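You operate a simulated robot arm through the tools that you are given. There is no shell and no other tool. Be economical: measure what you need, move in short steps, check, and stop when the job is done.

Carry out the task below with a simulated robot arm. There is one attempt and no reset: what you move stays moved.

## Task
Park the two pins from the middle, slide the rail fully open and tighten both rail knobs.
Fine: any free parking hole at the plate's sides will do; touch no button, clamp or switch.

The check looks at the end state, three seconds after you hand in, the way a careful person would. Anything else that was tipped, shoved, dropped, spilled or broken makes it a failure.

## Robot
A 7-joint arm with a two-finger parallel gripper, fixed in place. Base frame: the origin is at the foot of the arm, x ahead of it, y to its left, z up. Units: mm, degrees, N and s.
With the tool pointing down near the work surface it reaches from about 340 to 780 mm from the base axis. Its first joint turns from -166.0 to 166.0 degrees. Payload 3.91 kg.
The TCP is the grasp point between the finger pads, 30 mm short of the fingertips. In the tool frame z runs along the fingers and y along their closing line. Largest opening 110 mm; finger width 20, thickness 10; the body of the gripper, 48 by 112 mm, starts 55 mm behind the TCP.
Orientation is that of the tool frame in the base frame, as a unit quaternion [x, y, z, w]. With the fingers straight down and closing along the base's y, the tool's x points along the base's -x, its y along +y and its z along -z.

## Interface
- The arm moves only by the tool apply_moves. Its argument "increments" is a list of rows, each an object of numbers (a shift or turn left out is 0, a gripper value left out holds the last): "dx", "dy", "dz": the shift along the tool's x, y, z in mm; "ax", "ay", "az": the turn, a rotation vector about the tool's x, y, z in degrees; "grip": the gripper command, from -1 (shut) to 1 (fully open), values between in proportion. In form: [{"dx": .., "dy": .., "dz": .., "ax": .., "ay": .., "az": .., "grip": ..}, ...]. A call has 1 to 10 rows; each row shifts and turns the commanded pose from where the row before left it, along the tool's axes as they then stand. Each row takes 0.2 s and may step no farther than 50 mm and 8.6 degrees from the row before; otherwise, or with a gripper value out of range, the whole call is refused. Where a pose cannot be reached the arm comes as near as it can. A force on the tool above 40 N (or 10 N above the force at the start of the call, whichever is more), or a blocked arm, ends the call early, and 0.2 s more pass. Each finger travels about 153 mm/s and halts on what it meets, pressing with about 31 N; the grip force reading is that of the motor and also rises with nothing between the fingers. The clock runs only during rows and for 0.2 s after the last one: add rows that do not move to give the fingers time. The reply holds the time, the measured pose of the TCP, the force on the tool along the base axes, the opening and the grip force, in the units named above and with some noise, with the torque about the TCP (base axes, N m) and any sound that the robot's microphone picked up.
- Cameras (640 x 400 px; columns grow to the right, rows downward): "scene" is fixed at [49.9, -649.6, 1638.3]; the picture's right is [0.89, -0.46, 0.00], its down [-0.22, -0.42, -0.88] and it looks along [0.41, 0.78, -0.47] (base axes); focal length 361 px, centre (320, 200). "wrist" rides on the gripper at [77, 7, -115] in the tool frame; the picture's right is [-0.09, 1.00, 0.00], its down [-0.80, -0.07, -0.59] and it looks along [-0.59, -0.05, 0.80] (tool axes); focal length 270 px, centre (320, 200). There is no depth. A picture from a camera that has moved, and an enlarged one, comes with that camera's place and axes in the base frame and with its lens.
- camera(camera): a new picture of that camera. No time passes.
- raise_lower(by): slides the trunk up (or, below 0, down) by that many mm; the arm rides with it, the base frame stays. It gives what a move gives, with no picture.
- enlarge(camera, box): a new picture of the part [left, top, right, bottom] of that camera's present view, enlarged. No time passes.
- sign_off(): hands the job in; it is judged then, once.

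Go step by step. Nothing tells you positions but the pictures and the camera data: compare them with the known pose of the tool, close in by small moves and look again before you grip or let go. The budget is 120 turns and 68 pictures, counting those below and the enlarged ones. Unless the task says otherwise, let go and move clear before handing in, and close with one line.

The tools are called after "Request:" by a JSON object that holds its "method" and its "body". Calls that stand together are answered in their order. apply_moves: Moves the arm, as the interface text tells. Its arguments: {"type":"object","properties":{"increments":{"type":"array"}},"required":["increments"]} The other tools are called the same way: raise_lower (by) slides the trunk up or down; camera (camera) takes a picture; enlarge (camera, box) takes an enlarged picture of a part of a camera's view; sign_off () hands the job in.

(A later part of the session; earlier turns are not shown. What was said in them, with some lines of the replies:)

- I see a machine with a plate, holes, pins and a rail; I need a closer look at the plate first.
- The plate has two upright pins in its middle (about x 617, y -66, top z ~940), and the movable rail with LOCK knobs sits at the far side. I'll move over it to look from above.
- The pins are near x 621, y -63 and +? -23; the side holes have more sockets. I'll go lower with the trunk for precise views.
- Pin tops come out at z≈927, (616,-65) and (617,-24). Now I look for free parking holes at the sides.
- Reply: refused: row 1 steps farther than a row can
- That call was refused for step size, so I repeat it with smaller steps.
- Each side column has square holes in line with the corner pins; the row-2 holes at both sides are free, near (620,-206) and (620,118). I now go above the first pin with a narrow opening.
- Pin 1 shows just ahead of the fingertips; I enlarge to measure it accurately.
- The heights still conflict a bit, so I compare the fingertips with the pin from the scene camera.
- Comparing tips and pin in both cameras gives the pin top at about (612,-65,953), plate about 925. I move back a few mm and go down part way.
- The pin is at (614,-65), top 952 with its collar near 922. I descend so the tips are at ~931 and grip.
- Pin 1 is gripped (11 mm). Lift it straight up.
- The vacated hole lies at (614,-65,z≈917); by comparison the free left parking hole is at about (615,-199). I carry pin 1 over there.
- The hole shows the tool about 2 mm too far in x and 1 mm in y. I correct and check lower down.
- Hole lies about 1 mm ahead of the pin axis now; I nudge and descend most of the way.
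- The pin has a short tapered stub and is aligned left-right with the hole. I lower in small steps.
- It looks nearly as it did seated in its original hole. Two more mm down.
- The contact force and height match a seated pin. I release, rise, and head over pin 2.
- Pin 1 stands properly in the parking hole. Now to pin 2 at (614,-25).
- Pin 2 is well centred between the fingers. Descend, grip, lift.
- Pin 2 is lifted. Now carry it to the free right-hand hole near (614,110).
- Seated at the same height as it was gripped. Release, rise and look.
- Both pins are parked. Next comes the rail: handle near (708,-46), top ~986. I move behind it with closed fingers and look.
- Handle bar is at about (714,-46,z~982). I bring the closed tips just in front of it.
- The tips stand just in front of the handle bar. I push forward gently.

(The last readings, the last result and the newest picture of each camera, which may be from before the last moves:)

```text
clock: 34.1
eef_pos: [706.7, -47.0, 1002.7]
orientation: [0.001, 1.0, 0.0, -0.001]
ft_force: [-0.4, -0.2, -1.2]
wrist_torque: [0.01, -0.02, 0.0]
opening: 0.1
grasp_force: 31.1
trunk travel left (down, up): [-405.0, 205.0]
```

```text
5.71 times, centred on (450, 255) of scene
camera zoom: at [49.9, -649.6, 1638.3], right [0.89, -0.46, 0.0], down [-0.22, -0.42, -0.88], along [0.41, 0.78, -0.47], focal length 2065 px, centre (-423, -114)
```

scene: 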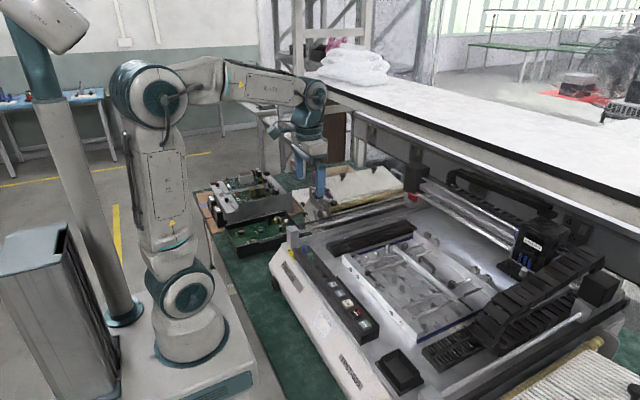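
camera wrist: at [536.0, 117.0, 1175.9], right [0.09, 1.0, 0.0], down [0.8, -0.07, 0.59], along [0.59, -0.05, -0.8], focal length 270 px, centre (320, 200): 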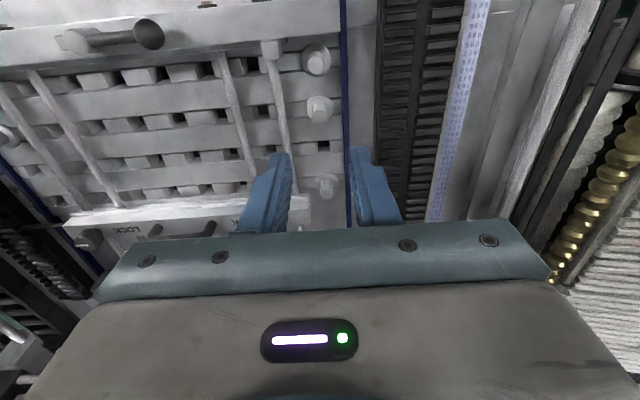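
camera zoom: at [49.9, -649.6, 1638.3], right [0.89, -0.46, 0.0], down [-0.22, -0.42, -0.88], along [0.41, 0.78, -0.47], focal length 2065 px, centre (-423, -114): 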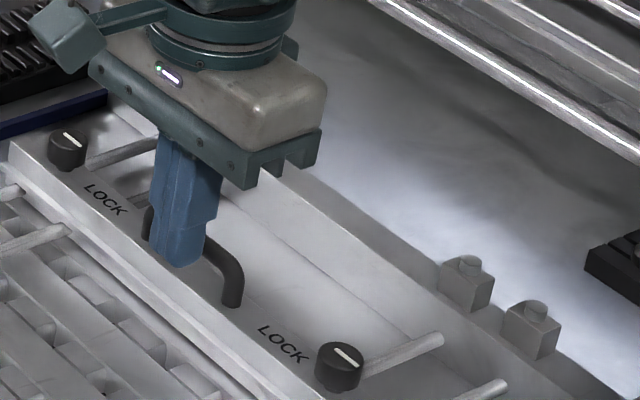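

No contact yet; I continue pushing in small steps.

Request:
{"method": "apply_moves", "body": {"increments": [{"dx": -3}, {"dx": -3}, {"dx": -3}, {"dx": -3}, {"dx": -3}, {}]}}

Request:
{"method": "enlarge", "body": {"camera": "scene", "box": [400, 220, 500, 290]}}

```text
clock: 35.5
eef_pos: [721.5, -46.3, 1001.6]
orientation: [0.0, 1.0, 0.001, 0.0]
ft_force: [0.3, 0.6, 0.1]
wrist_torque: [-0.01, -0.02, -0.01]
opening: 0.2
grasp_force: 31.4
trunk travel left (down, up): [-405.0, 205.0]
```

```text
5.71 times, centred on (450, 255) of scene
camera zoom: at [49.9, -649.6, 1638.3], right [0.89, -0.46, 0.0], down [-0.22, -0.42, -0.88], along [0.41, 0.78, -0.47], focal length 2065 px, centre (-423, -114)
```

zoom: 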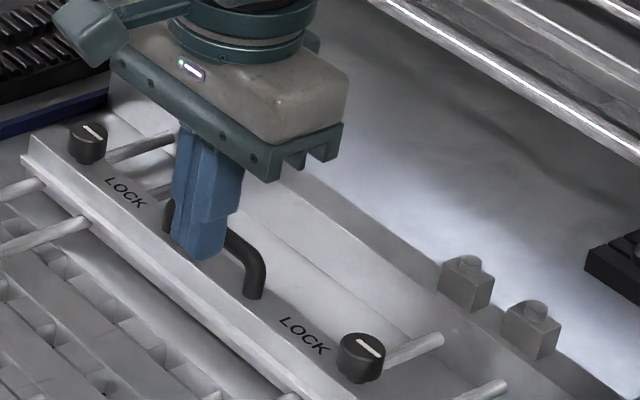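

The rail moves freely. Keep pushing until it stops.

Request:
{"method": "apply_moves", "body": {"increments": [{"dx": -4}, {"dx": -4}, {"dx": -4}, {"dx": -4}, {"dx": -4}, {}]}}

```text
clock: 36.9
eef_pos: [741.1, -48.5, 1001.1]
orientation: [0.001, 1.0, 0.0, 0.0]
ft_force: [-0.2, 0.3, -0.3]
wrist_torque: [-0.02, 0.03, 0.01]
opening: 0.0
grasp_force: 30.8
trunk travel left (down, up): [-405.0, 205.0]
```

Request:
{"method": "apply_moves", "body": {"increments": [{"dx": -4}, {"dx": -4}, {"dx": -4}, {"dx": -4}, {"dx": -4}, {}]}}

Request:
{"method": "enlarge", "body": {"camera": "scene", "box": [400, 220, 500, 290]}}

```text
clock: 38.3
eef_pos: [750.4, -45.9, 999.4]
orientation: [-0.001, 1.0, 0.0, 0.0]
ft_force: [-0.4, -0.7, 0.3]
wrist_torque: [0.0, 0.02, 0.0]
opening: 0.0
grasp_force: 31.0
out of reach, approached as far as the arm can: row 3, 4, 5
trunk travel left (down, up): [-405.0, 205.0]
```

```text
5.71 times, centred on (450, 255) of scene
camera zoom: at [49.9, -649.6, 1638.3], right [0.89, -0.46, 0.0], down [-0.22, -0.42, -0.88], along [0.41, 0.78, -0.47], focal length 2065 px, centre (-423, -114)
```

zoom: 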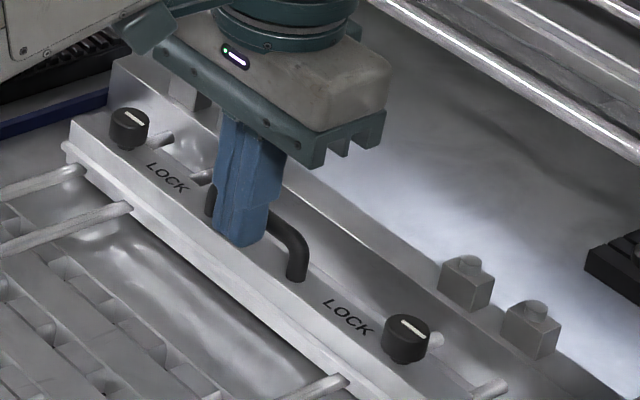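

The arm is at its reach limit at this trunk height. I lift the tool clear and lower the trunk to gain reach.

Request:
{"method": "apply_moves", "body": {"increments": [{"dx": 8}, {"dz": -30}, {"dz": -35}, {"dz": -40}, {"dz": -40}, {"dz": -40}, {}]}}

Request:
{"method": "raise_lower", "body": {"by": -130}}

```text
clock: 39.9
eef_pos: [684.8, -42.4, 1137.4]
orientation: [0.0, 1.0, 0.001, 0.002]
ft_force: [-0.2, -0.5, 1.0]
wrist_torque: [0.0, 0.01, -0.01]
opening: 0.0
grasp_force: 30.7
out of reach, approached as far as the arm can: row 1, 2, 3, 4, 5, 6
trunk travel left (down, up): [-405.0, 205.0]
```

```text
clock: 41.5
eef_pos: [685.6, -42.1, 1006.7]
orientation: [0.0, 1.0, -0.001, 0.001]
ft_force: [-0.1, 0.5, -0.1]
wrist_torque: [-0.01, 0.0, -0.02]
opening: 0.0
grasp_force: 31.4
trunk travel left (down, up): [-275.0, 335.0]
```

Raising shrank the reach, so the trunk must go up rather than down. I raise it and then reach down.

Request:
{"method": "raise_lower", "body": {"by": 320}}

Request:
{"method": "apply_moves", "body": {"increments": [{"dz": 1}, {}]}}

```text
clock: 44.7
eef_pos: [685.6, -41.2, 1326.3]
orientation: [0.0, 1.0, 0.001, 0.0]
ft_force: [0.2, -0.5, 0.0]
wrist_torque: [-0.01, 0.02, 0.0]
opening: 0.0
grasp_force: 31.6
trunk travel left (down, up): [-595.0, 15.0]
```

```text
clock: 45.3
eef_pos: [686.1, -43.0, 1325.8]
orientation: [0.0, 1.0, 0.0, -0.001]
ft_force: [0.3, -0.2, -1.0]
wrist_torque: [0.03, 0.0, 0.03]
opening: 0.0
grasp_force: 30.5
trunk travel left (down, up): [-595.0, 15.0]
```

Request:
{"method": "apply_moves", "body": {"increments": [{"dz": 40}, {"dz": 40}, {"dz": 45}, {"dz": 45}, {"dz": 45}, {"dx": -15, "dy": -3, "dz": 45}, {"dx": -15, "dz": 45}, {}]}}

Request:
{"method": "apply_moves", "body": {"increments": [{"dx": -10}, {"dx": -10}, {"dz": 10}, {"dz": 7}, {}]}}

```text
clock: 47.1
eef_pos: [717.5, -44.5, 1021.0]
orientation: [0.0, 1.0, 0.0, 0.001]
ft_force: [-0.5, -0.7, -0.6]
wrist_torque: [-0.02, -0.03, -0.01]
opening: 0.0
grasp_force: 31.2
trunk travel left (down, up): [-595.0, 15.0]
```

```text
clock: 48.3
eef_pos: [735.6, -44.2, 1002.9]
orientation: [0.0, 1.0, 0.0, 0.0]
ft_force: [-0.4, 0.5, -0.2]
wrist_torque: [-0.01, 0.01, -0.05]
opening: 0.0
grasp_force: 30.8
trunk travel left (down, up): [-595.0, 15.0]
```

Back in front of the handle; I push on to the end stop.

Request:
{"method": "apply_moves", "body": {"increments": [{"dx": -5, "dy": -1}, {"dx": -5}, {"dx": -4}, {"dx": -4}, {"dx": -4}, {"dx": -4}, {}]}}

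Request:
{"method": "enlarge", "body": {"camera": "scene", "box": [400, 210, 500, 290]}}

```text
clock: 49.6
eef_pos: [751.4, -47.0, 1002.7]
orientation: [0.0, 1.0, 0.0, -0.008]
ft_force: [-23.3, 1.1, 9.1]
wrist_torque: [0.16, 0.47, 0.0]
opening: 0.1
grasp_force: 30.8
trunk travel left (down, up): [-595.0, 15.0]
stopped in row 6: the force on the tool passed its limit at 46 N (the readings are from after the stop); the commanded pose is now the measured one
```

```text
5.00 times, centred on (450, 250) of scene
camera zoom: at [49.9, -649.6, 1638.3], right [0.89, -0.46, 0.0], down [-0.22, -0.42, -0.88], along [0.41, 0.78, -0.47], focal length 1806 px, centre (-330, -50)
```

zoom: 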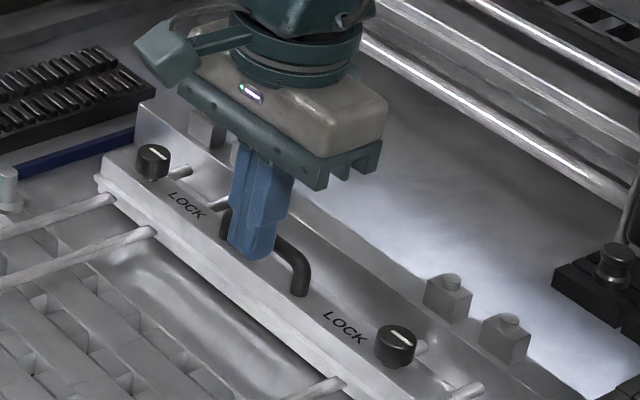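

The rail hit its hard stop at TCP x≈751 (46 N after sliding freely). Knobs now come out at about (760,-144) and (760,54). I back off, rise and move over the left one.

Request:
{"method": "apply_moves", "body": {"increments": [{"dx": 10}, {"dz": -25}, {"dz": -25, "dy": -15, "grip": -0.3}, {"dx": -6, "dy": -40}, {"dx": -6, "dy": -42}, {}, {}]}}

Request:
{"method": "enlarge", "body": {"camera": "wrist", "box": [200, 70, 440, 220]}}

```text
clock: 51.2
eef_pos: [759.3, -143.6, 1049.3]
orientation: [0.001, 1.0, 0.0, -0.008]
ft_force: [0.2, 1.0, -0.3]
wrist_torque: [0.01, -0.01, 0.02]
opening: 38.6
grasp_force: 0.0
trunk travel left (down, up): [-595.0, 15.0]
```

```text
2.67 times, centred on (320, 145) of wrist
camera zoom: at [684.4, -136.6, 1164.1], right [0.09, 1.0, 0.0], down [0.81, -0.07, 0.58], along [0.58, -0.05, -0.81], focal length 721 px, centre (320, 347)
```

zoom: 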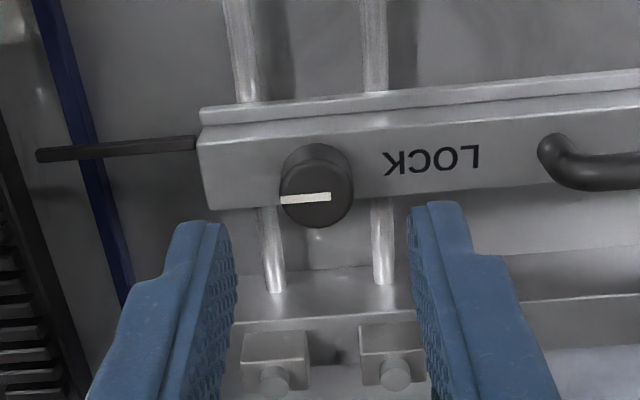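

The left knob is at about (764,-144.5), its pointer along -y. I correct the slight tilt and offset and descend part way.

Request:
{"method": "apply_moves", "body": {"increments": [{"ay": -0.9, "dx": -5, "dy": -1}, {"dz": 12}, {"dz": 13}, {}, {}]}}

Request:
{"method": "enlarge", "body": {"camera": "wrist", "box": [240, 95, 400, 195]}}

```text
clock: 52.4
eef_pos: [764.5, -144.7, 1025.8]
orientation: [-0.001, 1.0, 0.0, 0.0]
ft_force: [-0.2, -0.6, 1.0]
wrist_torque: [-0.01, 0.0, 0.02]
opening: 38.6
grasp_force: 0.1
trunk travel left (down, up): [-595.0, 15.0]
```

```text
4.00 times, centred on (320, 145) of wrist
camera zoom: at [687.9, -137.7, 1138.5], right [0.09, 1.0, 0.0], down [0.8, -0.07, 0.59], along [0.59, -0.05, -0.8], focal length 1081 px, centre (320, 420)
```

zoom: 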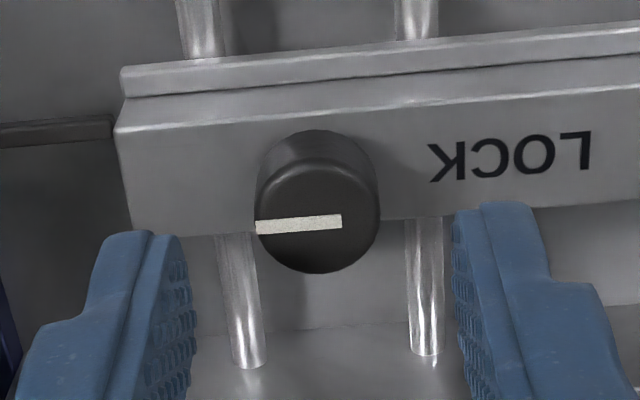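

Aligned. Down to the knob, grip it.

Request:
{"method": "apply_moves", "body": {"increments": [{"dz": 10}, {"dz": 9}, {"dz": 6}, {}, {"grip": -1}, {}, {}]}}

Request:
{"method": "apply_moves", "body": {"increments": [{"az": 8}, {"az": 8}, {"az": 8}, {}]}}

```text
clock: 54.0
eef_pos: [764.2, -146.5, 998.8]
orientation: [0.0, 1.0, 0.0, 0.0]
ft_force: [-1.3, -0.8, -1.3]
wrist_torque: [-0.07, -0.12, 0.0]
opening: 20.0
grasp_force: 44.8
trunk travel left (down, up): [-595.0, 15.0]
```

```text
clock: 55.0
eef_pos: [764.1, -143.9, 1000.0]
orientation: [0.208, 0.978, 0.001, 0.0]
ft_force: [1.0, -1.8, -4.8]
wrist_torque: [-0.17, -0.26, -0.01]
opening: 19.8
grasp_force: 45.2
trunk travel left (down, up): [-595.0, 15.0]
```

The turn is clockwise from above and still easy. I continue, watching the torque.

Request:
{"method": "apply_moves", "body": {"increments": [{"az": 8}, {"az": 8}, {"az": 8}, {"az": 8}, {}]}}

Request:
{"method": "enlarge", "body": {"camera": "wrist", "box": [240, 95, 400, 195]}}

```text
clock: 56.2
eef_pos: [764.5, -143.4, 998.7]
orientation: [0.47, 0.882, 0.0, 0.001]
ft_force: [1.6, 1.5, -3.7]
wrist_torque: [-0.05, -0.19, 0.03]
opening: 20.0
grasp_force: 45.1
trunk travel left (down, up): [-595.0, 15.0]
```

```text
4.00 times, centred on (320, 145) of wrist
camera zoom: at [727.4, -76.0, 1113.8], right [0.88, 0.48, 0.0], down [0.39, -0.7, 0.59], along [0.29, -0.52, -0.8], focal length 1081 px, centre (320, 420)
```

zoom: 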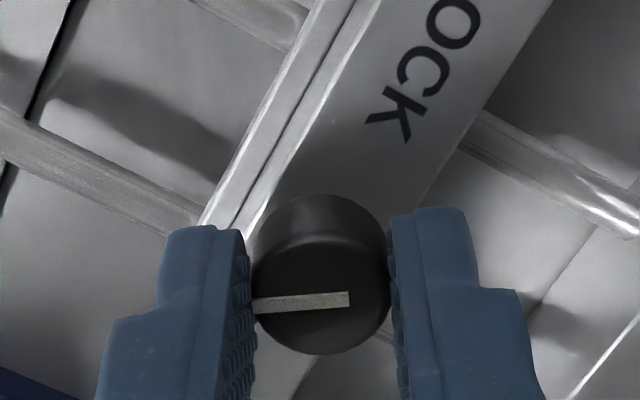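

The knob turns with the gripper (56° so far). Continue.

Request:
{"method": "apply_moves", "body": {"increments": [{"az": 8}, {"az": 8}, {"az": 8}, {"az": 8}, {}]}}

```text
clock: 57.4
eef_pos: [763.7, -142.7, 998.7]
orientation: [0.695, 0.719, 0.0, 0.0]
ft_force: [5.6, 4.4, -0.4]
wrist_torque: [0.42, -0.18, 0.02]
opening: 20.1
grasp_force: 44.5
trunk travel left (down, up): [-595.0, 15.0]
```

Request:
{"method": "apply_moves", "body": {"increments": [{"az": 6}, {"az": 6}, {"az": 6}, {"az": 6}, {}]}}

```text
clock: 58.6
eef_pos: [764.8, -143.8, 999.8]
orientation: [0.83, 0.558, 0.0, 0.0]
ft_force: [4.1, 4.4, 0.5]
wrist_torque: [0.24, -0.26, 0.02]
opening: 19.9
grasp_force: 45.0
trunk travel left (down, up): [-595.0, 15.0]
```

Request:
{"method": "apply_moves", "body": {"increments": [{"az": 7}, {"az": 7}, {"az": 7}, {"az": 7}, {}]}}

Request:
{"method": "enlarge", "body": {"camera": "wrist", "box": [240, 95, 400, 195]}}

```text
clock: 59.8
eef_pos: [764.0, -144.8, 1000.2]
orientation: [0.94, 0.341, -0.001, -0.001]
ft_force: [-0.2, 1.2, 0.4]
wrist_torque: [-0.32, 0.4, 0.28]
opening: 20.1
grasp_force: 44.9
trunk travel left (down, up): [-595.0, 15.0]
```

```text
4.00 times, centred on (320, 145) of wrist
camera zoom: at [827.5, -100.4, 1113.7], right [0.57, -0.82, 0.0], down [-0.66, -0.46, 0.6], along [-0.49, -0.34, -0.8], focal length 1081 px, centre (320, 420)
```

zoom: 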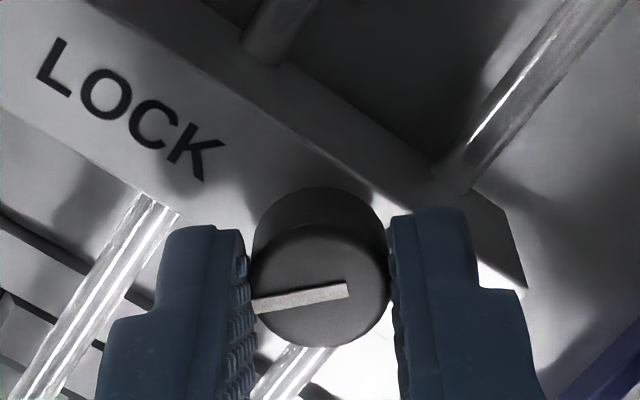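

Torque has begun to rise (0.28 Nm) and the knob lags slightly — near its stop. I turn a bit more to confirm.

Request:
{"method": "apply_moves", "body": {"increments": [{"az": 5}, {"az": 5}, {}]}}

Request:
{"method": "enlarge", "body": {"camera": "wrist", "box": [240, 95, 400, 195]}}

```text
clock: 60.6
eef_pos: [762.7, -143.8, 1000.2]
orientation: [0.966, 0.258, 0.0, 0.0]
ft_force: [-0.6, -0.4, 0.2]
wrist_torque: [-0.02, 0.02, 0.42]
opening: 20.1
grasp_force: 44.7
trunk travel left (down, up): [-595.0, 15.0]
```

```text
4.00 times, centred on (320, 145) of wrist
camera zoom: at [833.8, -112.3, 1113.9], right [0.42, -0.91, 0.0], down [-0.73, -0.34, 0.59], along [-0.54, -0.25, -0.8], focal length 1081 px, centre (320, 420)
```

zoom: 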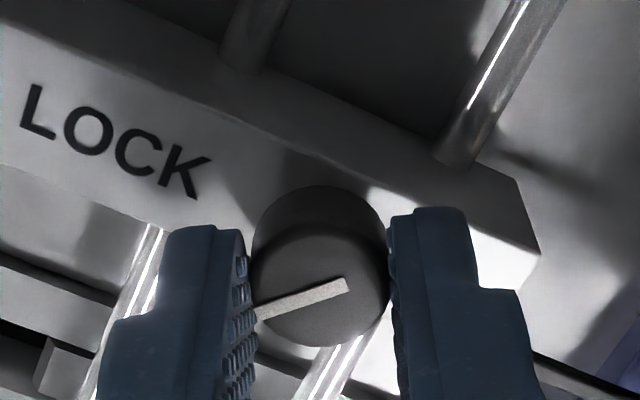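

The knob has stopped while the tool turned on. One more firm turn, then release.

Request:
{"method": "apply_moves", "body": {"increments": [{"az": 5}, {"az": 4}, {}, {}]}}

```text
clock: 61.6
eef_pos: [764.1, -144.4, 999.6]
orientation: [0.983, 0.182, -0.001, 0.0]
ft_force: [1.1, -2.1, -0.9]
wrist_torque: [0.02, -0.24, 0.39]
opening: 20.0
grasp_force: 44.9
trunk travel left (down, up): [-595.0, 15.0]
```

Torque saturates at ~0.4 Nm: it is tight. I release, rise and unwind toward the right knob.

Request:
{"method": "apply_moves", "body": {"increments": [{"grip": -0.3}, {}, {"dz": -15}, {"dz": -20}, {"dz": -10}, {"az": -8}, {"az": -8}, {"az": -8}, {"az": -8}, {"az": -8}]}}

Request:
{"method": "apply_moves", "body": {"increments": [{"az": -8}, {"az": -8}, {"az": -8}, {"az": -8}, {"az": -8}, {"az": -8}, {"az": -8}, {"az": -8}, {"az": -8}, {"az": -8}]}}

Request:
{"method": "apply_moves", "body": {"increments": [{"az": -8}, {"az": -8}, {"az": -8}, {"az": -8}, {"az": -7}, {}, {}]}}

Request:
{"method": "enlarge", "body": {"camera": "wrist", "box": [200, 70, 440, 220]}}

```text
clock: 63.8
eef_pos: [763.7, -143.9, 1044.1]
orientation: [0.861, 0.508, -0.001, 0.001]
ft_force: [-0.1, -0.9, 0.3]
wrist_torque: [0.0, -0.01, -0.02]
opening: 38.5
grasp_force: 0.1
trunk travel left (down, up): [-595.0, 15.0]
```

```text
clock: 66.0
eef_pos: [763.7, -144.5, 1044.1]
orientation: [0.332, 0.943, 0.0, 0.0]
ft_force: [0.4, 0.7, -0.6]
wrist_torque: [0.01, -0.02, -0.02]
opening: 38.8
grasp_force: 0.0
trunk travel left (down, up): [-595.0, 15.0]
```

```text
clock: 67.6
eef_pos: [764.1, -144.2, 1045.7]
orientation: [0.0, 1.0, 0.0, 0.0]
ft_force: [-0.3, -0.7, 0.0]
wrist_torque: [-0.02, -0.02, 0.01]
opening: 38.4
grasp_force: 0.0
trunk travel left (down, up): [-595.0, 15.0]
```

```text
2.67 times, centred on (320, 145) of wrist
camera zoom: at [686.8, -137.0, 1159.8], right [0.09, 1.0, 0.0], down [0.8, -0.07, 0.59], along [0.59, -0.05, -0.8], focal length 721 px, centre (320, 347)
```

zoom: 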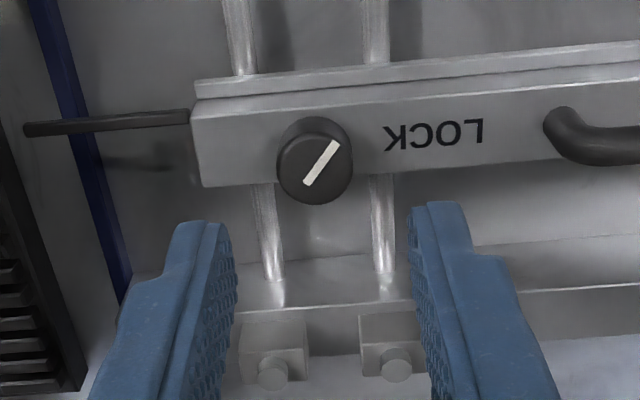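

The left knob turned ~130° clockwise to its stop. Now move over the right knob near (764,54).

Request:
{"method": "apply_moves", "body": {"increments": [{"dy": 40}, {"dy": 40}, {"dy": 40}, {"dy": 40}, {"dy": 38}, {"dz": 18}, {}, {}]}}

Request:
{"method": "enlarge", "body": {"camera": "wrist", "box": [240, 95, 400, 195]}}

```text
clock: 69.4
eef_pos: [763.7, 55.7, 1027.6]
orientation: [0.0, 1.0, 0.0, -0.001]
ft_force: [-0.4, -0.3, -0.5]
wrist_torque: [-0.02, 0.04, -0.04]
opening: 38.7
grasp_force: 0.0
trunk travel left (down, up): [-595.0, 15.0]
```

```text
4.00 times, centred on (320, 145) of wrist
camera zoom: at [687.5, 62.1, 1141.4], right [0.09, 1.0, 0.0], down [0.8, -0.07, 0.59], along [0.59, -0.05, -0.8], focal length 1081 px, centre (320, 420)
```

zoom: 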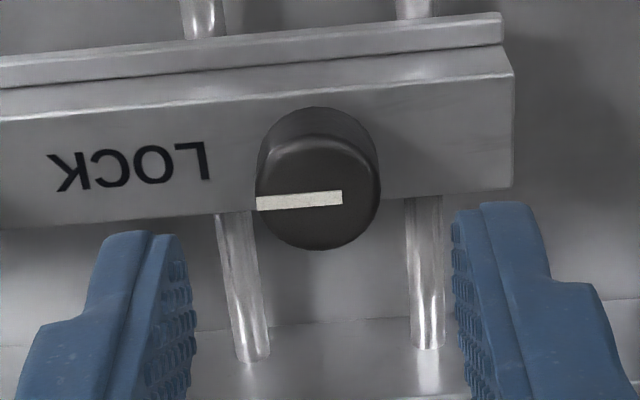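

The pictures show the rail crept back ~3 mm while I turned the left knob (the knob was not quite on the turning axis). I'll loosen that knob again, push the rail back to the stop, and retighten with better centring.

Request:
{"method": "apply_moves", "body": {"increments": [{"dz": -18}, {"dy": -40}, {"dy": -40}, {"dy": -40}, {"dy": -40}, {"dx": 1.5, "dy": -40}, {"dz": 20}, {"dz": 15}, {"dz": 10}, {}]}}

Request:
{"method": "enlarge", "body": {"camera": "wrist", "box": [240, 95, 400, 195]}}

```text
clock: 71.6
eef_pos: [761.4, -147.0, 999.7]
orientation: [0.0, 1.0, -0.001, 0.0]
ft_force: [-0.1, 0.8, -0.3]
wrist_torque: [-0.01, -0.03, 0.02]
opening: 38.5
grasp_force: 0.0
trunk travel left (down, up): [-595.0, 15.0]
```

```text
4.00 times, centred on (320, 145) of wrist
camera zoom: at [685.2, -139.2, 1114.2], right [0.09, 1.0, 0.0], down [0.8, -0.07, 0.59], along [0.59, -0.05, -0.8], focal length 1081 px, centre (320, 420)
```

zoom: 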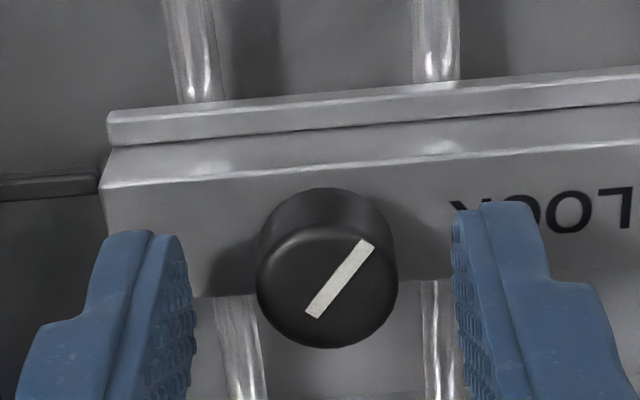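

Now grip and loosen counter-clockwise.

Request:
{"method": "apply_moves", "body": {"increments": [{"grip": -1}, {}, {}, {"az": -8}, {"az": -8}, {"az": -8}, {"az": -8}, {"az": -8}, {}]}}

Request:
{"method": "apply_moves", "body": {"increments": [{"az": -8}, {"az": -8}, {"az": -8}, {"az": -8}, {"az": -8}, {}, {}]}}

```text
clock: 73.6
eef_pos: [762.9, -145.8, 999.6]
orientation: [-0.343, 0.939, 0.0, 0.0]
ft_force: [-1.6, 4.1, -4.3]
wrist_torque: [0.26, -0.08, -0.01]
opening: 19.8
grasp_force: 45.1
trunk travel left (down, up): [-595.0, 15.0]
```

```text
clock: 75.2
eef_pos: [762.6, -145.5, 999.9]
orientation: [-0.643, 0.766, 0.001, 0.0]
ft_force: [4.0, 2.8, -4.1]
wrist_torque: [0.01, -0.18, 0.01]
opening: 20.3
grasp_force: 44.9
trunk travel left (down, up): [-595.0, 15.0]
```

Loosened by 80°. The fingers now close along x, so I push the rail to its stop through the knob in 1 mm steps.

Request:
{"method": "apply_moves", "body": {"increments": [{"dx": -0.17, "dy": -0.98}, {"dx": -0.17, "dy": -0.98}, {}]}}

Request:
{"method": "apply_moves", "body": {"increments": [{"dx": -0.17, "dy": -0.98}, {"dx": -0.17, "dy": -0.98}, {}]}}

Request:
{"method": "apply_moves", "body": {"increments": [{"dx": -0.17, "dy": -0.98}, {}]}}

```text
clock: 76.0
eef_pos: [762.6, -147.2, 1000.6]
orientation: [-0.643, 0.766, 0.001, -0.001]
ft_force: [-4.3, 1.9, -4.7]
wrist_torque: [-0.04, 0.22, -0.01]
opening: 20.2
grasp_force: 45.0
trunk travel left (down, up): [-595.0, 15.0]
```

```text
clock: 76.8
eef_pos: [766.7, -146.1, 999.8]
orientation: [-0.644, 0.765, 0.0, 0.0]
ft_force: [-5.8, 1.6, -4.5]
wrist_torque: [0.02, 0.21, 0.02]
opening: 19.8
grasp_force: 45.0
trunk travel left (down, up): [-595.0, 15.0]
```

```text
clock: 77.4
eef_pos: [766.2, -146.9, 999.8]
orientation: [-0.642, 0.767, 0.002, 0.0]
ft_force: [-11.1, 0.8, -5.8]
wrist_torque: [-0.02, 0.39, 0.04]
opening: 20.2
grasp_force: 44.9
trunk travel left (down, up): [-595.0, 15.0]
```

Request:
{"method": "apply_moves", "body": {"increments": [{"dx": -0.17, "dy": -0.98}, {}]}}

Request:
{"method": "apply_moves", "body": {"increments": [{"dx": -0.17, "dy": -0.98}, {}]}}

```text
clock: 78.0
eef_pos: [767.3, -146.7, 1000.3]
orientation: [-0.642, 0.767, 0.001, 0.0]
ft_force: [-19.3, -0.7, -7.4]
wrist_torque: [-0.17, 0.61, -0.01]
opening: 20.2
grasp_force: 45.2
trunk travel left (down, up): [-595.0, 15.0]
```

```text
clock: 78.6
eef_pos: [765.1, -146.0, 1000.4]
orientation: [-0.643, 0.766, 0.002, -0.002]
ft_force: [-30.5, 1.6, -12.8]
wrist_torque: [-0.34, 0.71, 0.05]
opening: 20.1
grasp_force: 44.9
trunk travel left (down, up): [-595.0, 15.0]
```

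Stop found (about 10 N per mm, knob at x≈766). I ease to ~20 N of bias and tighten clockwise while holding it there.

Request:
{"method": "apply_moves", "body": {"increments": [{"dx": 0.17, "dy": 0.98}, {"az": 8}, {"az": 8}, {"az": 8}, {"az": 8}, {}]}}

Request:
{"method": "apply_moves", "body": {"increments": [{"az": 8}, {"az": 8}, {"az": 8}, {}]}}

```text
clock: 80.0
eef_pos: [765.6, -146.9, 1000.4]
orientation: [-0.406, 0.914, 0.002, -0.001]
ft_force: [-28.9, 1.5, -14.5]
wrist_torque: [0.27, 0.48, 0.03]
opening: 20.0
grasp_force: 45.1
trunk travel left (down, up): [-595.0, 15.0]
```

```text
clock: 81.0
eef_pos: [765.6, -144.3, 999.9]
orientation: [-0.207, 0.978, 0.0, -0.001]
ft_force: [-28.5, 1.8, -13.2]
wrist_torque: [0.02, 0.66, 0.0]
opening: 20.0
grasp_force: 44.8
trunk travel left (down, up): [-595.0, 15.0]
```

Bias holds at ~29 N against the stop. Finish tightening.

Request:
{"method": "apply_moves", "body": {"increments": [{"az": 8}, {"az": 8}, {"az": 8}, {}]}}

Request:
{"method": "apply_moves", "body": {"increments": [{"az": 6}, {"az": 6}, {}]}}

Request:
{"method": "apply_moves", "body": {"increments": [{"az": 6}, {"az": 6}, {}]}}

```text
clock: 82.0
eef_pos: [765.6, -145.7, 1000.7]
orientation: [0.0, 1.0, 0.001, -0.001]
ft_force: [-28.6, 2.3, -14.4]
wrist_torque: [0.13, 0.61, 0.2]
opening: 19.8
grasp_force: 44.9
trunk travel left (down, up): [-595.0, 15.0]
```

```text
clock: 82.8
eef_pos: [767.7, -145.1, 1000.0]
orientation: [0.106, 0.994, 0.0, 0.001]
ft_force: [-18.1, 3.2, -17.1]
wrist_torque: [0.04, 0.23, 0.12]
opening: 20.1
grasp_force: 44.6
trunk travel left (down, up): [-595.0, 15.0]
```

```text
clock: 83.6
eef_pos: [769.1, -145.8, 1001.2]
orientation: [0.209, 0.978, 0.0, 0.001]
ft_force: [-7.2, -1.0, -8.5]
wrist_torque: [0.0, 0.31, 0.28]
opening: 19.9
grasp_force: 45.1
trunk travel left (down, up): [-595.0, 15.0]
```

Request:
{"method": "apply_moves", "body": {"increments": [{"dx": 0.6, "dy": -0.3}, {"az": 6}, {"az": 6}, {}]}}

Request:
{"method": "enlarge", "body": {"camera": "wrist", "box": [240, 95, 400, 195]}}

```text
clock: 84.6
eef_pos: [767.9, -145.7, 1001.7]
orientation: [0.31, 0.951, 0.0, 0.001]
ft_force: [2.3, -2.9, 3.2]
wrist_torque: [-0.06, -0.07, 0.38]
opening: 19.9
grasp_force: 44.9
trunk travel left (down, up): [-595.0, 15.0]
```

```text
4.00 times, centred on (320, 145) of wrist
camera zoom: at [709.8, -95.7, 1114.9], right [0.66, 0.75, 0.0], down [0.6, -0.53, 0.6], along [0.45, -0.39, -0.8], focal length 1081 px, centre (320, 420)
```

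zoom: 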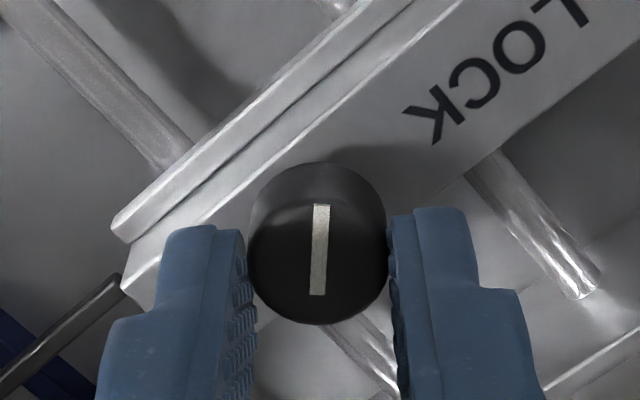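

The left knob is at its stop again (~130°). Release, rise, unwind, and go to the right knob.

Request:
{"method": "apply_moves", "body": {"increments": [{"grip": -0.3}, {}, {"dz": -20}, {"dz": -25}, {"az": -8}, {"az": -8}, {"az": -8}, {"az": -8}, {"az": -4.3}, {}]}}

Request:
{"method": "apply_moves", "body": {"increments": [{"dy": 40}, {"dy": 40}, {"dy": 40}, {"dy": 40}, {"dy": 39.5}, {"dz": 18}, {}, {}]}}

Request:
{"method": "enlarge", "body": {"camera": "wrist", "box": [240, 95, 400, 195]}}

```text
clock: 86.8
eef_pos: [767.7, -145.7, 1044.5]
orientation: [-0.002, 1.0, 0.0, 0.001]
ft_force: [-0.1, 0.3, 0.1]
wrist_torque: [-0.02, 0.0, 0.01]
opening: 38.4
grasp_force: 0.1
trunk travel left (down, up): [-595.0, 15.0]
```

```text
clock: 88.6
eef_pos: [766.7, 53.3, 1025.9]
orientation: [-0.003, 1.0, 0.0, 0.0]
ft_force: [-0.7, 0.0, -0.8]
wrist_torque: [0.01, 0.01, -0.01]
opening: 38.6
grasp_force: 0.0
trunk travel left (down, up): [-595.0, 15.0]
```

```text
4.00 times, centred on (320, 145) of wrist
camera zoom: at [689.7, 59.6, 1140.4], right [0.08, 1.0, 0.0], down [0.8, -0.07, 0.59], along [0.59, -0.05, -0.8], focal length 1081 px, centre (320, 420)
```

zoom: 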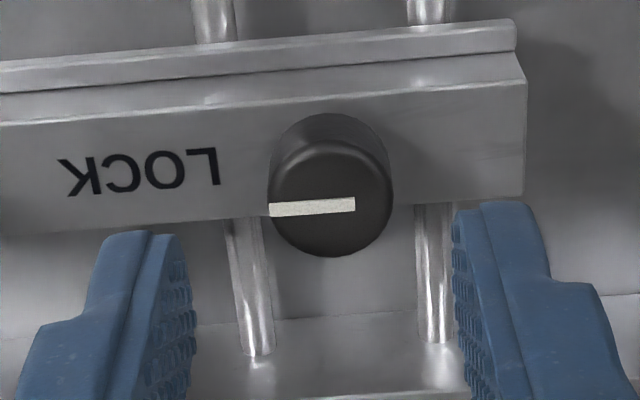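

The right knob now sits ~3 mm further out than before, so the rail is back at its stop. I centre, descend and grip it.

Request:
{"method": "apply_moves", "body": {"increments": [{"dy": 1.5}, {"dz": 10}, {"dz": 9}, {"dz": 6.5}, {}, {"grip": -1}, {}, {}]}}

Request:
{"method": "apply_moves", "body": {"increments": [{"az": 8}, {"az": 8}, {"az": 8}, {"az": 8}, {"az": 8}, {"az": 8}, {}]}}

```text
clock: 90.4
eef_pos: [767.0, 55.0, 1001.7]
orientation: [-0.003, 1.0, 0.0, 0.0]
ft_force: [-0.1, 0.6, -0.3]
wrist_torque: [0.02, -0.22, 0.03]
opening: 20.0
grasp_force: 45.3
trunk travel left (down, up): [-595.0, 15.0]
```

```text
clock: 92.0
eef_pos: [766.7, 54.2, 1002.9]
orientation: [0.405, 0.914, 0.0, 0.001]
ft_force: [-0.7, -1.7, 1.3]
wrist_torque: [0.06, 0.1, 0.02]
opening: 20.1
grasp_force: 45.1
trunk travel left (down, up): [-595.0, 15.0]
```

Request:
{"method": "apply_moves", "body": {"increments": [{"az": 8}, {"az": 8}, {"az": 8}, {"az": 8}, {"az": 8}, {"az": 8}, {}]}}

Request:
{"method": "apply_moves", "body": {"increments": [{"az": 8}, {"az": 8}, {"az": 8}, {"az": 8}, {}]}}

Request:
{"method": "apply_moves", "body": {"increments": [{"az": 7}, {"az": 7}, {"az": 7}, {}]}}

Request:
{"method": "enlarge", "body": {"camera": "wrist", "box": [240, 95, 400, 195]}}

```text
clock: 93.6
eef_pos: [765.9, 53.3, 1001.5]
orientation: [0.743, 0.67, 0.0, -0.001]
ft_force: [-4.6, -5.1, 3.5]
wrist_torque: [-0.42, 0.23, 0.02]
opening: 19.9
grasp_force: 45.1
trunk travel left (down, up): [-595.0, 15.0]
```

```text
clock: 94.8
eef_pos: [765.9, 53.7, 1001.9]
orientation: [0.898, 0.439, 0.0, 0.0]
ft_force: [-10.0, -7.3, -2.2]
wrist_torque: [0.09, 0.11, 0.0]
opening: 19.7
grasp_force: 44.8
trunk travel left (down, up): [-595.0, 15.0]
```

```text
clock: 95.8
eef_pos: [766.5, 56.0, 1001.5]
orientation: [0.963, 0.268, 0.0, -0.001]
ft_force: [-2.9, -3.8, -0.7]
wrist_torque: [-0.08, -0.09, 0.23]
opening: 19.8
grasp_force: 45.3
trunk travel left (down, up): [-595.0, 15.0]
```

```text
4.00 times, centred on (320, 145) of wrist
camera zoom: at [836.6, 89.5, 1116.1], right [0.44, -0.9, 0.0], down [-0.72, -0.36, 0.59], along [-0.53, -0.26, -0.81], focal length 1081 px, centre (320, 420)
```

zoom: 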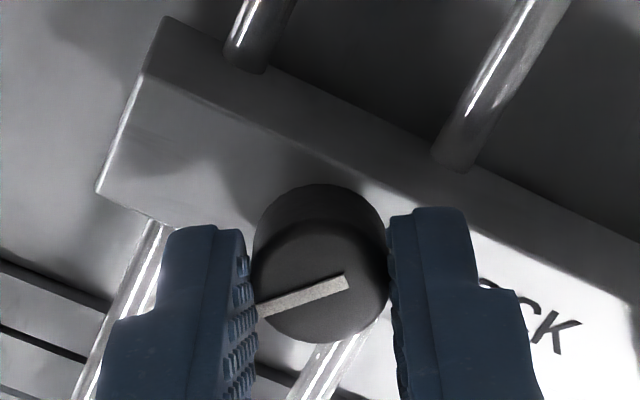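

The right knob has also come to its stop (lagging ~17°). One last firm turn, then release and unwind.

Request:
{"method": "apply_moves", "body": {"increments": [{"az": 6}, {"az": 4}, {}, {"grip": -0.3}, {}, {"dz": -20}, {"dz": -25}, {}]}}

Request:
{"method": "apply_moves", "body": {"increments": [{"az": -8}, {"az": -8}, {"az": -8}, {"az": -8}, {"az": -8}, {"az": -8}, {"az": -8}, {"az": -8}, {"az": -8}, {"az": -8}]}}

Request:
{"method": "apply_moves", "body": {"increments": [{"az": -8}, {"az": -8}, {"az": -8}, {"az": -8}, {"az": -8}, {"az": -8}, {"az": -8}, {"az": -8}, {"az": -8}, {"az": -8}]}}

Request:
{"method": "apply_moves", "body": {"increments": [{"az": -2, "dx": 15, "dz": -20}, {"dx": 30, "dy": -30, "dz": -20}, {"dx": 30, "dy": -30, "dz": -20}, {"dx": 30, "dy": -30, "dz": -20}, {"dx": 20}, {}, {}]}}

Request:
{"method": "enlarge", "body": {"camera": "wrist", "box": [140, 50, 500, 250]}}

Request:
{"method": "enlarge", "body": {"camera": "scene", "box": [320, 210, 520, 350]}}

```text
clock: 97.6
eef_pos: [767.8, 54.5, 1046.1]
orientation: [0.983, 0.185, 0.0, 0.0]
ft_force: [-0.4, -0.4, -0.5]
wrist_torque: [0.0, -0.02, 0.01]
opening: 38.3
grasp_force: 0.0
trunk travel left (down, up): [-595.0, 15.0]
```

```text
clock: 99.8
eef_pos: [766.7, 54.1, 1047.0]
orientation: [0.633, 0.774, 0.0, 0.0]
ft_force: [0.2, 0.8, -0.6]
wrist_torque: [0.0, 0.03, 0.0]
opening: 38.5
grasp_force: 0.1
trunk travel left (down, up): [-595.0, 15.0]
```

```text
clock: 102.0
eef_pos: [766.1, 54.3, 1046.0]
orientation: [-0.012, 1.0, -0.001, -0.001]
ft_force: [-0.2, 0.1, -0.4]
wrist_torque: [0.0, -0.02, 0.02]
opening: 38.7
grasp_force: 0.0
trunk travel left (down, up): [-595.0, 15.0]
```

```text
clock: 103.6
eef_pos: [647.3, -43.2, 1125.7]
orientation: [-0.029, 1.0, 0.0, 0.0]
ft_force: [-0.5, -0.2, 0.2]
wrist_torque: [-0.01, 0.01, 0.01]
opening: 38.1
grasp_force: 0.0
trunk travel left (down, up): [-595.0, 15.0]
```

```text
1.78 times, centred on (320, 150) of wrist
camera zoom: at [571.6, -40.2, 1239.6], right [0.03, 1.0, 0.0], down [0.8, -0.02, 0.59], along [0.59, -0.02, -0.8], focal length 480 px, centre (320, 289)
```

zoom: 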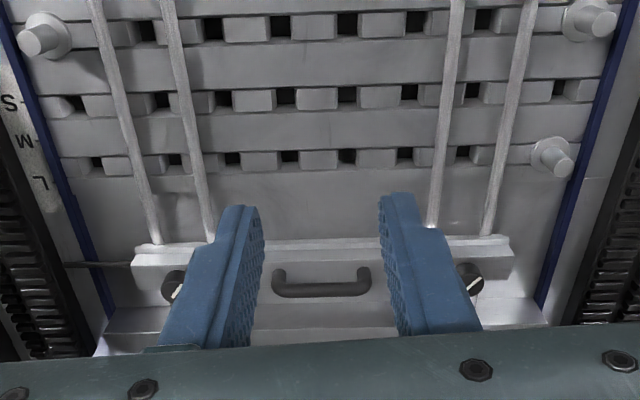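

```text
2.86 times, centred on (420, 280) of scene
camera zoom: at [49.9, -649.6, 1638.3], right [0.89, -0.46, 0.0], down [-0.22, -0.42, -0.88], along [0.41, 0.78, -0.47], focal length 1032 px, centre (34, -29)
```

zoom: 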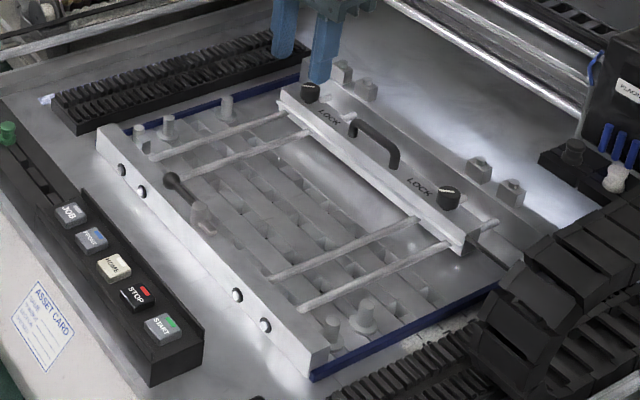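

Rail is out at its stop and both knobs are turned; a last close check of the parked pins.

Request:
{"method": "enlarge", "body": {"camera": "scene", "box": [355, 235, 405, 265]}}

Request:
{"method": "enlarge", "body": {"camera": "scene", "box": [415, 300, 465, 335]}}

Request:
{"method": "enlarge", "body": {"camera": "scene", "box": [410, 230, 500, 300]}}

```text
12.80 times, centred on (380, 250) of scene
camera zoom: at [49.9, -649.6, 1638.3], right [0.89, -0.46, 0.0], down [-0.22, -0.42, -0.88], along [0.41, 0.78, -0.47], focal length 4625 px, centre (-448, -440)
```

zoom: 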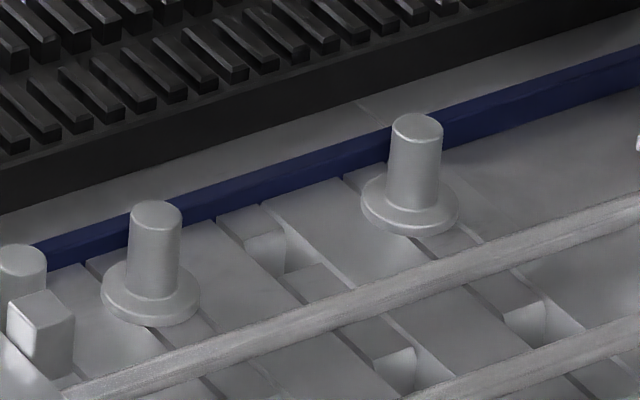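

```text
11.43 times, centred on (440, 318) of scene
camera zoom: at [49.9, -649.6, 1638.3], right [0.89, -0.46, 0.0], down [-0.22, -0.42, -0.88], along [0.41, 0.78, -0.47], focal length 4129 px, centre (-1051, -1143)
```

zoom: 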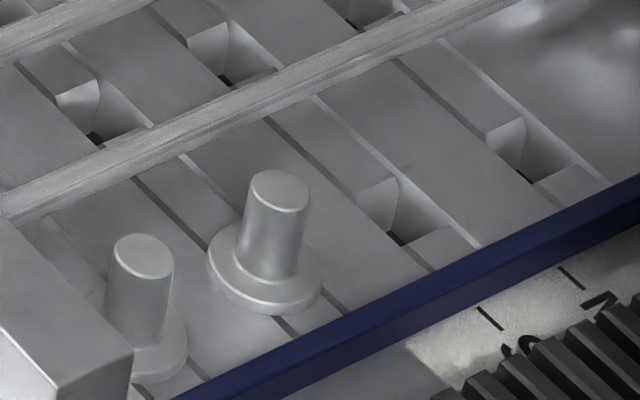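

```text
5.71 times, centred on (455, 265) of scene
camera zoom: at [49.9, -649.6, 1638.3], right [0.89, -0.46, 0.0], down [-0.22, -0.42, -0.88], along [0.41, 0.78, -0.47], focal length 2065 px, centre (-451, -171)
```

zoom: 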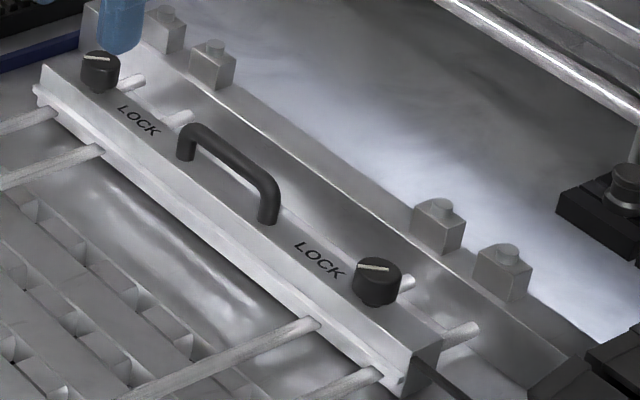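

Both pins sit flat like the other parked ones, the rail is at its stop, both knobs show the same tightened angle, and the tool is clear. I hand in.

Request:
{"method": "sign_off", "body": {}}

```text
The job is handed in.
```

The two middle pins are parked in free side holes, the rail is open against its stop and both rail knobs are tight; I touched no button, clamp or switch.
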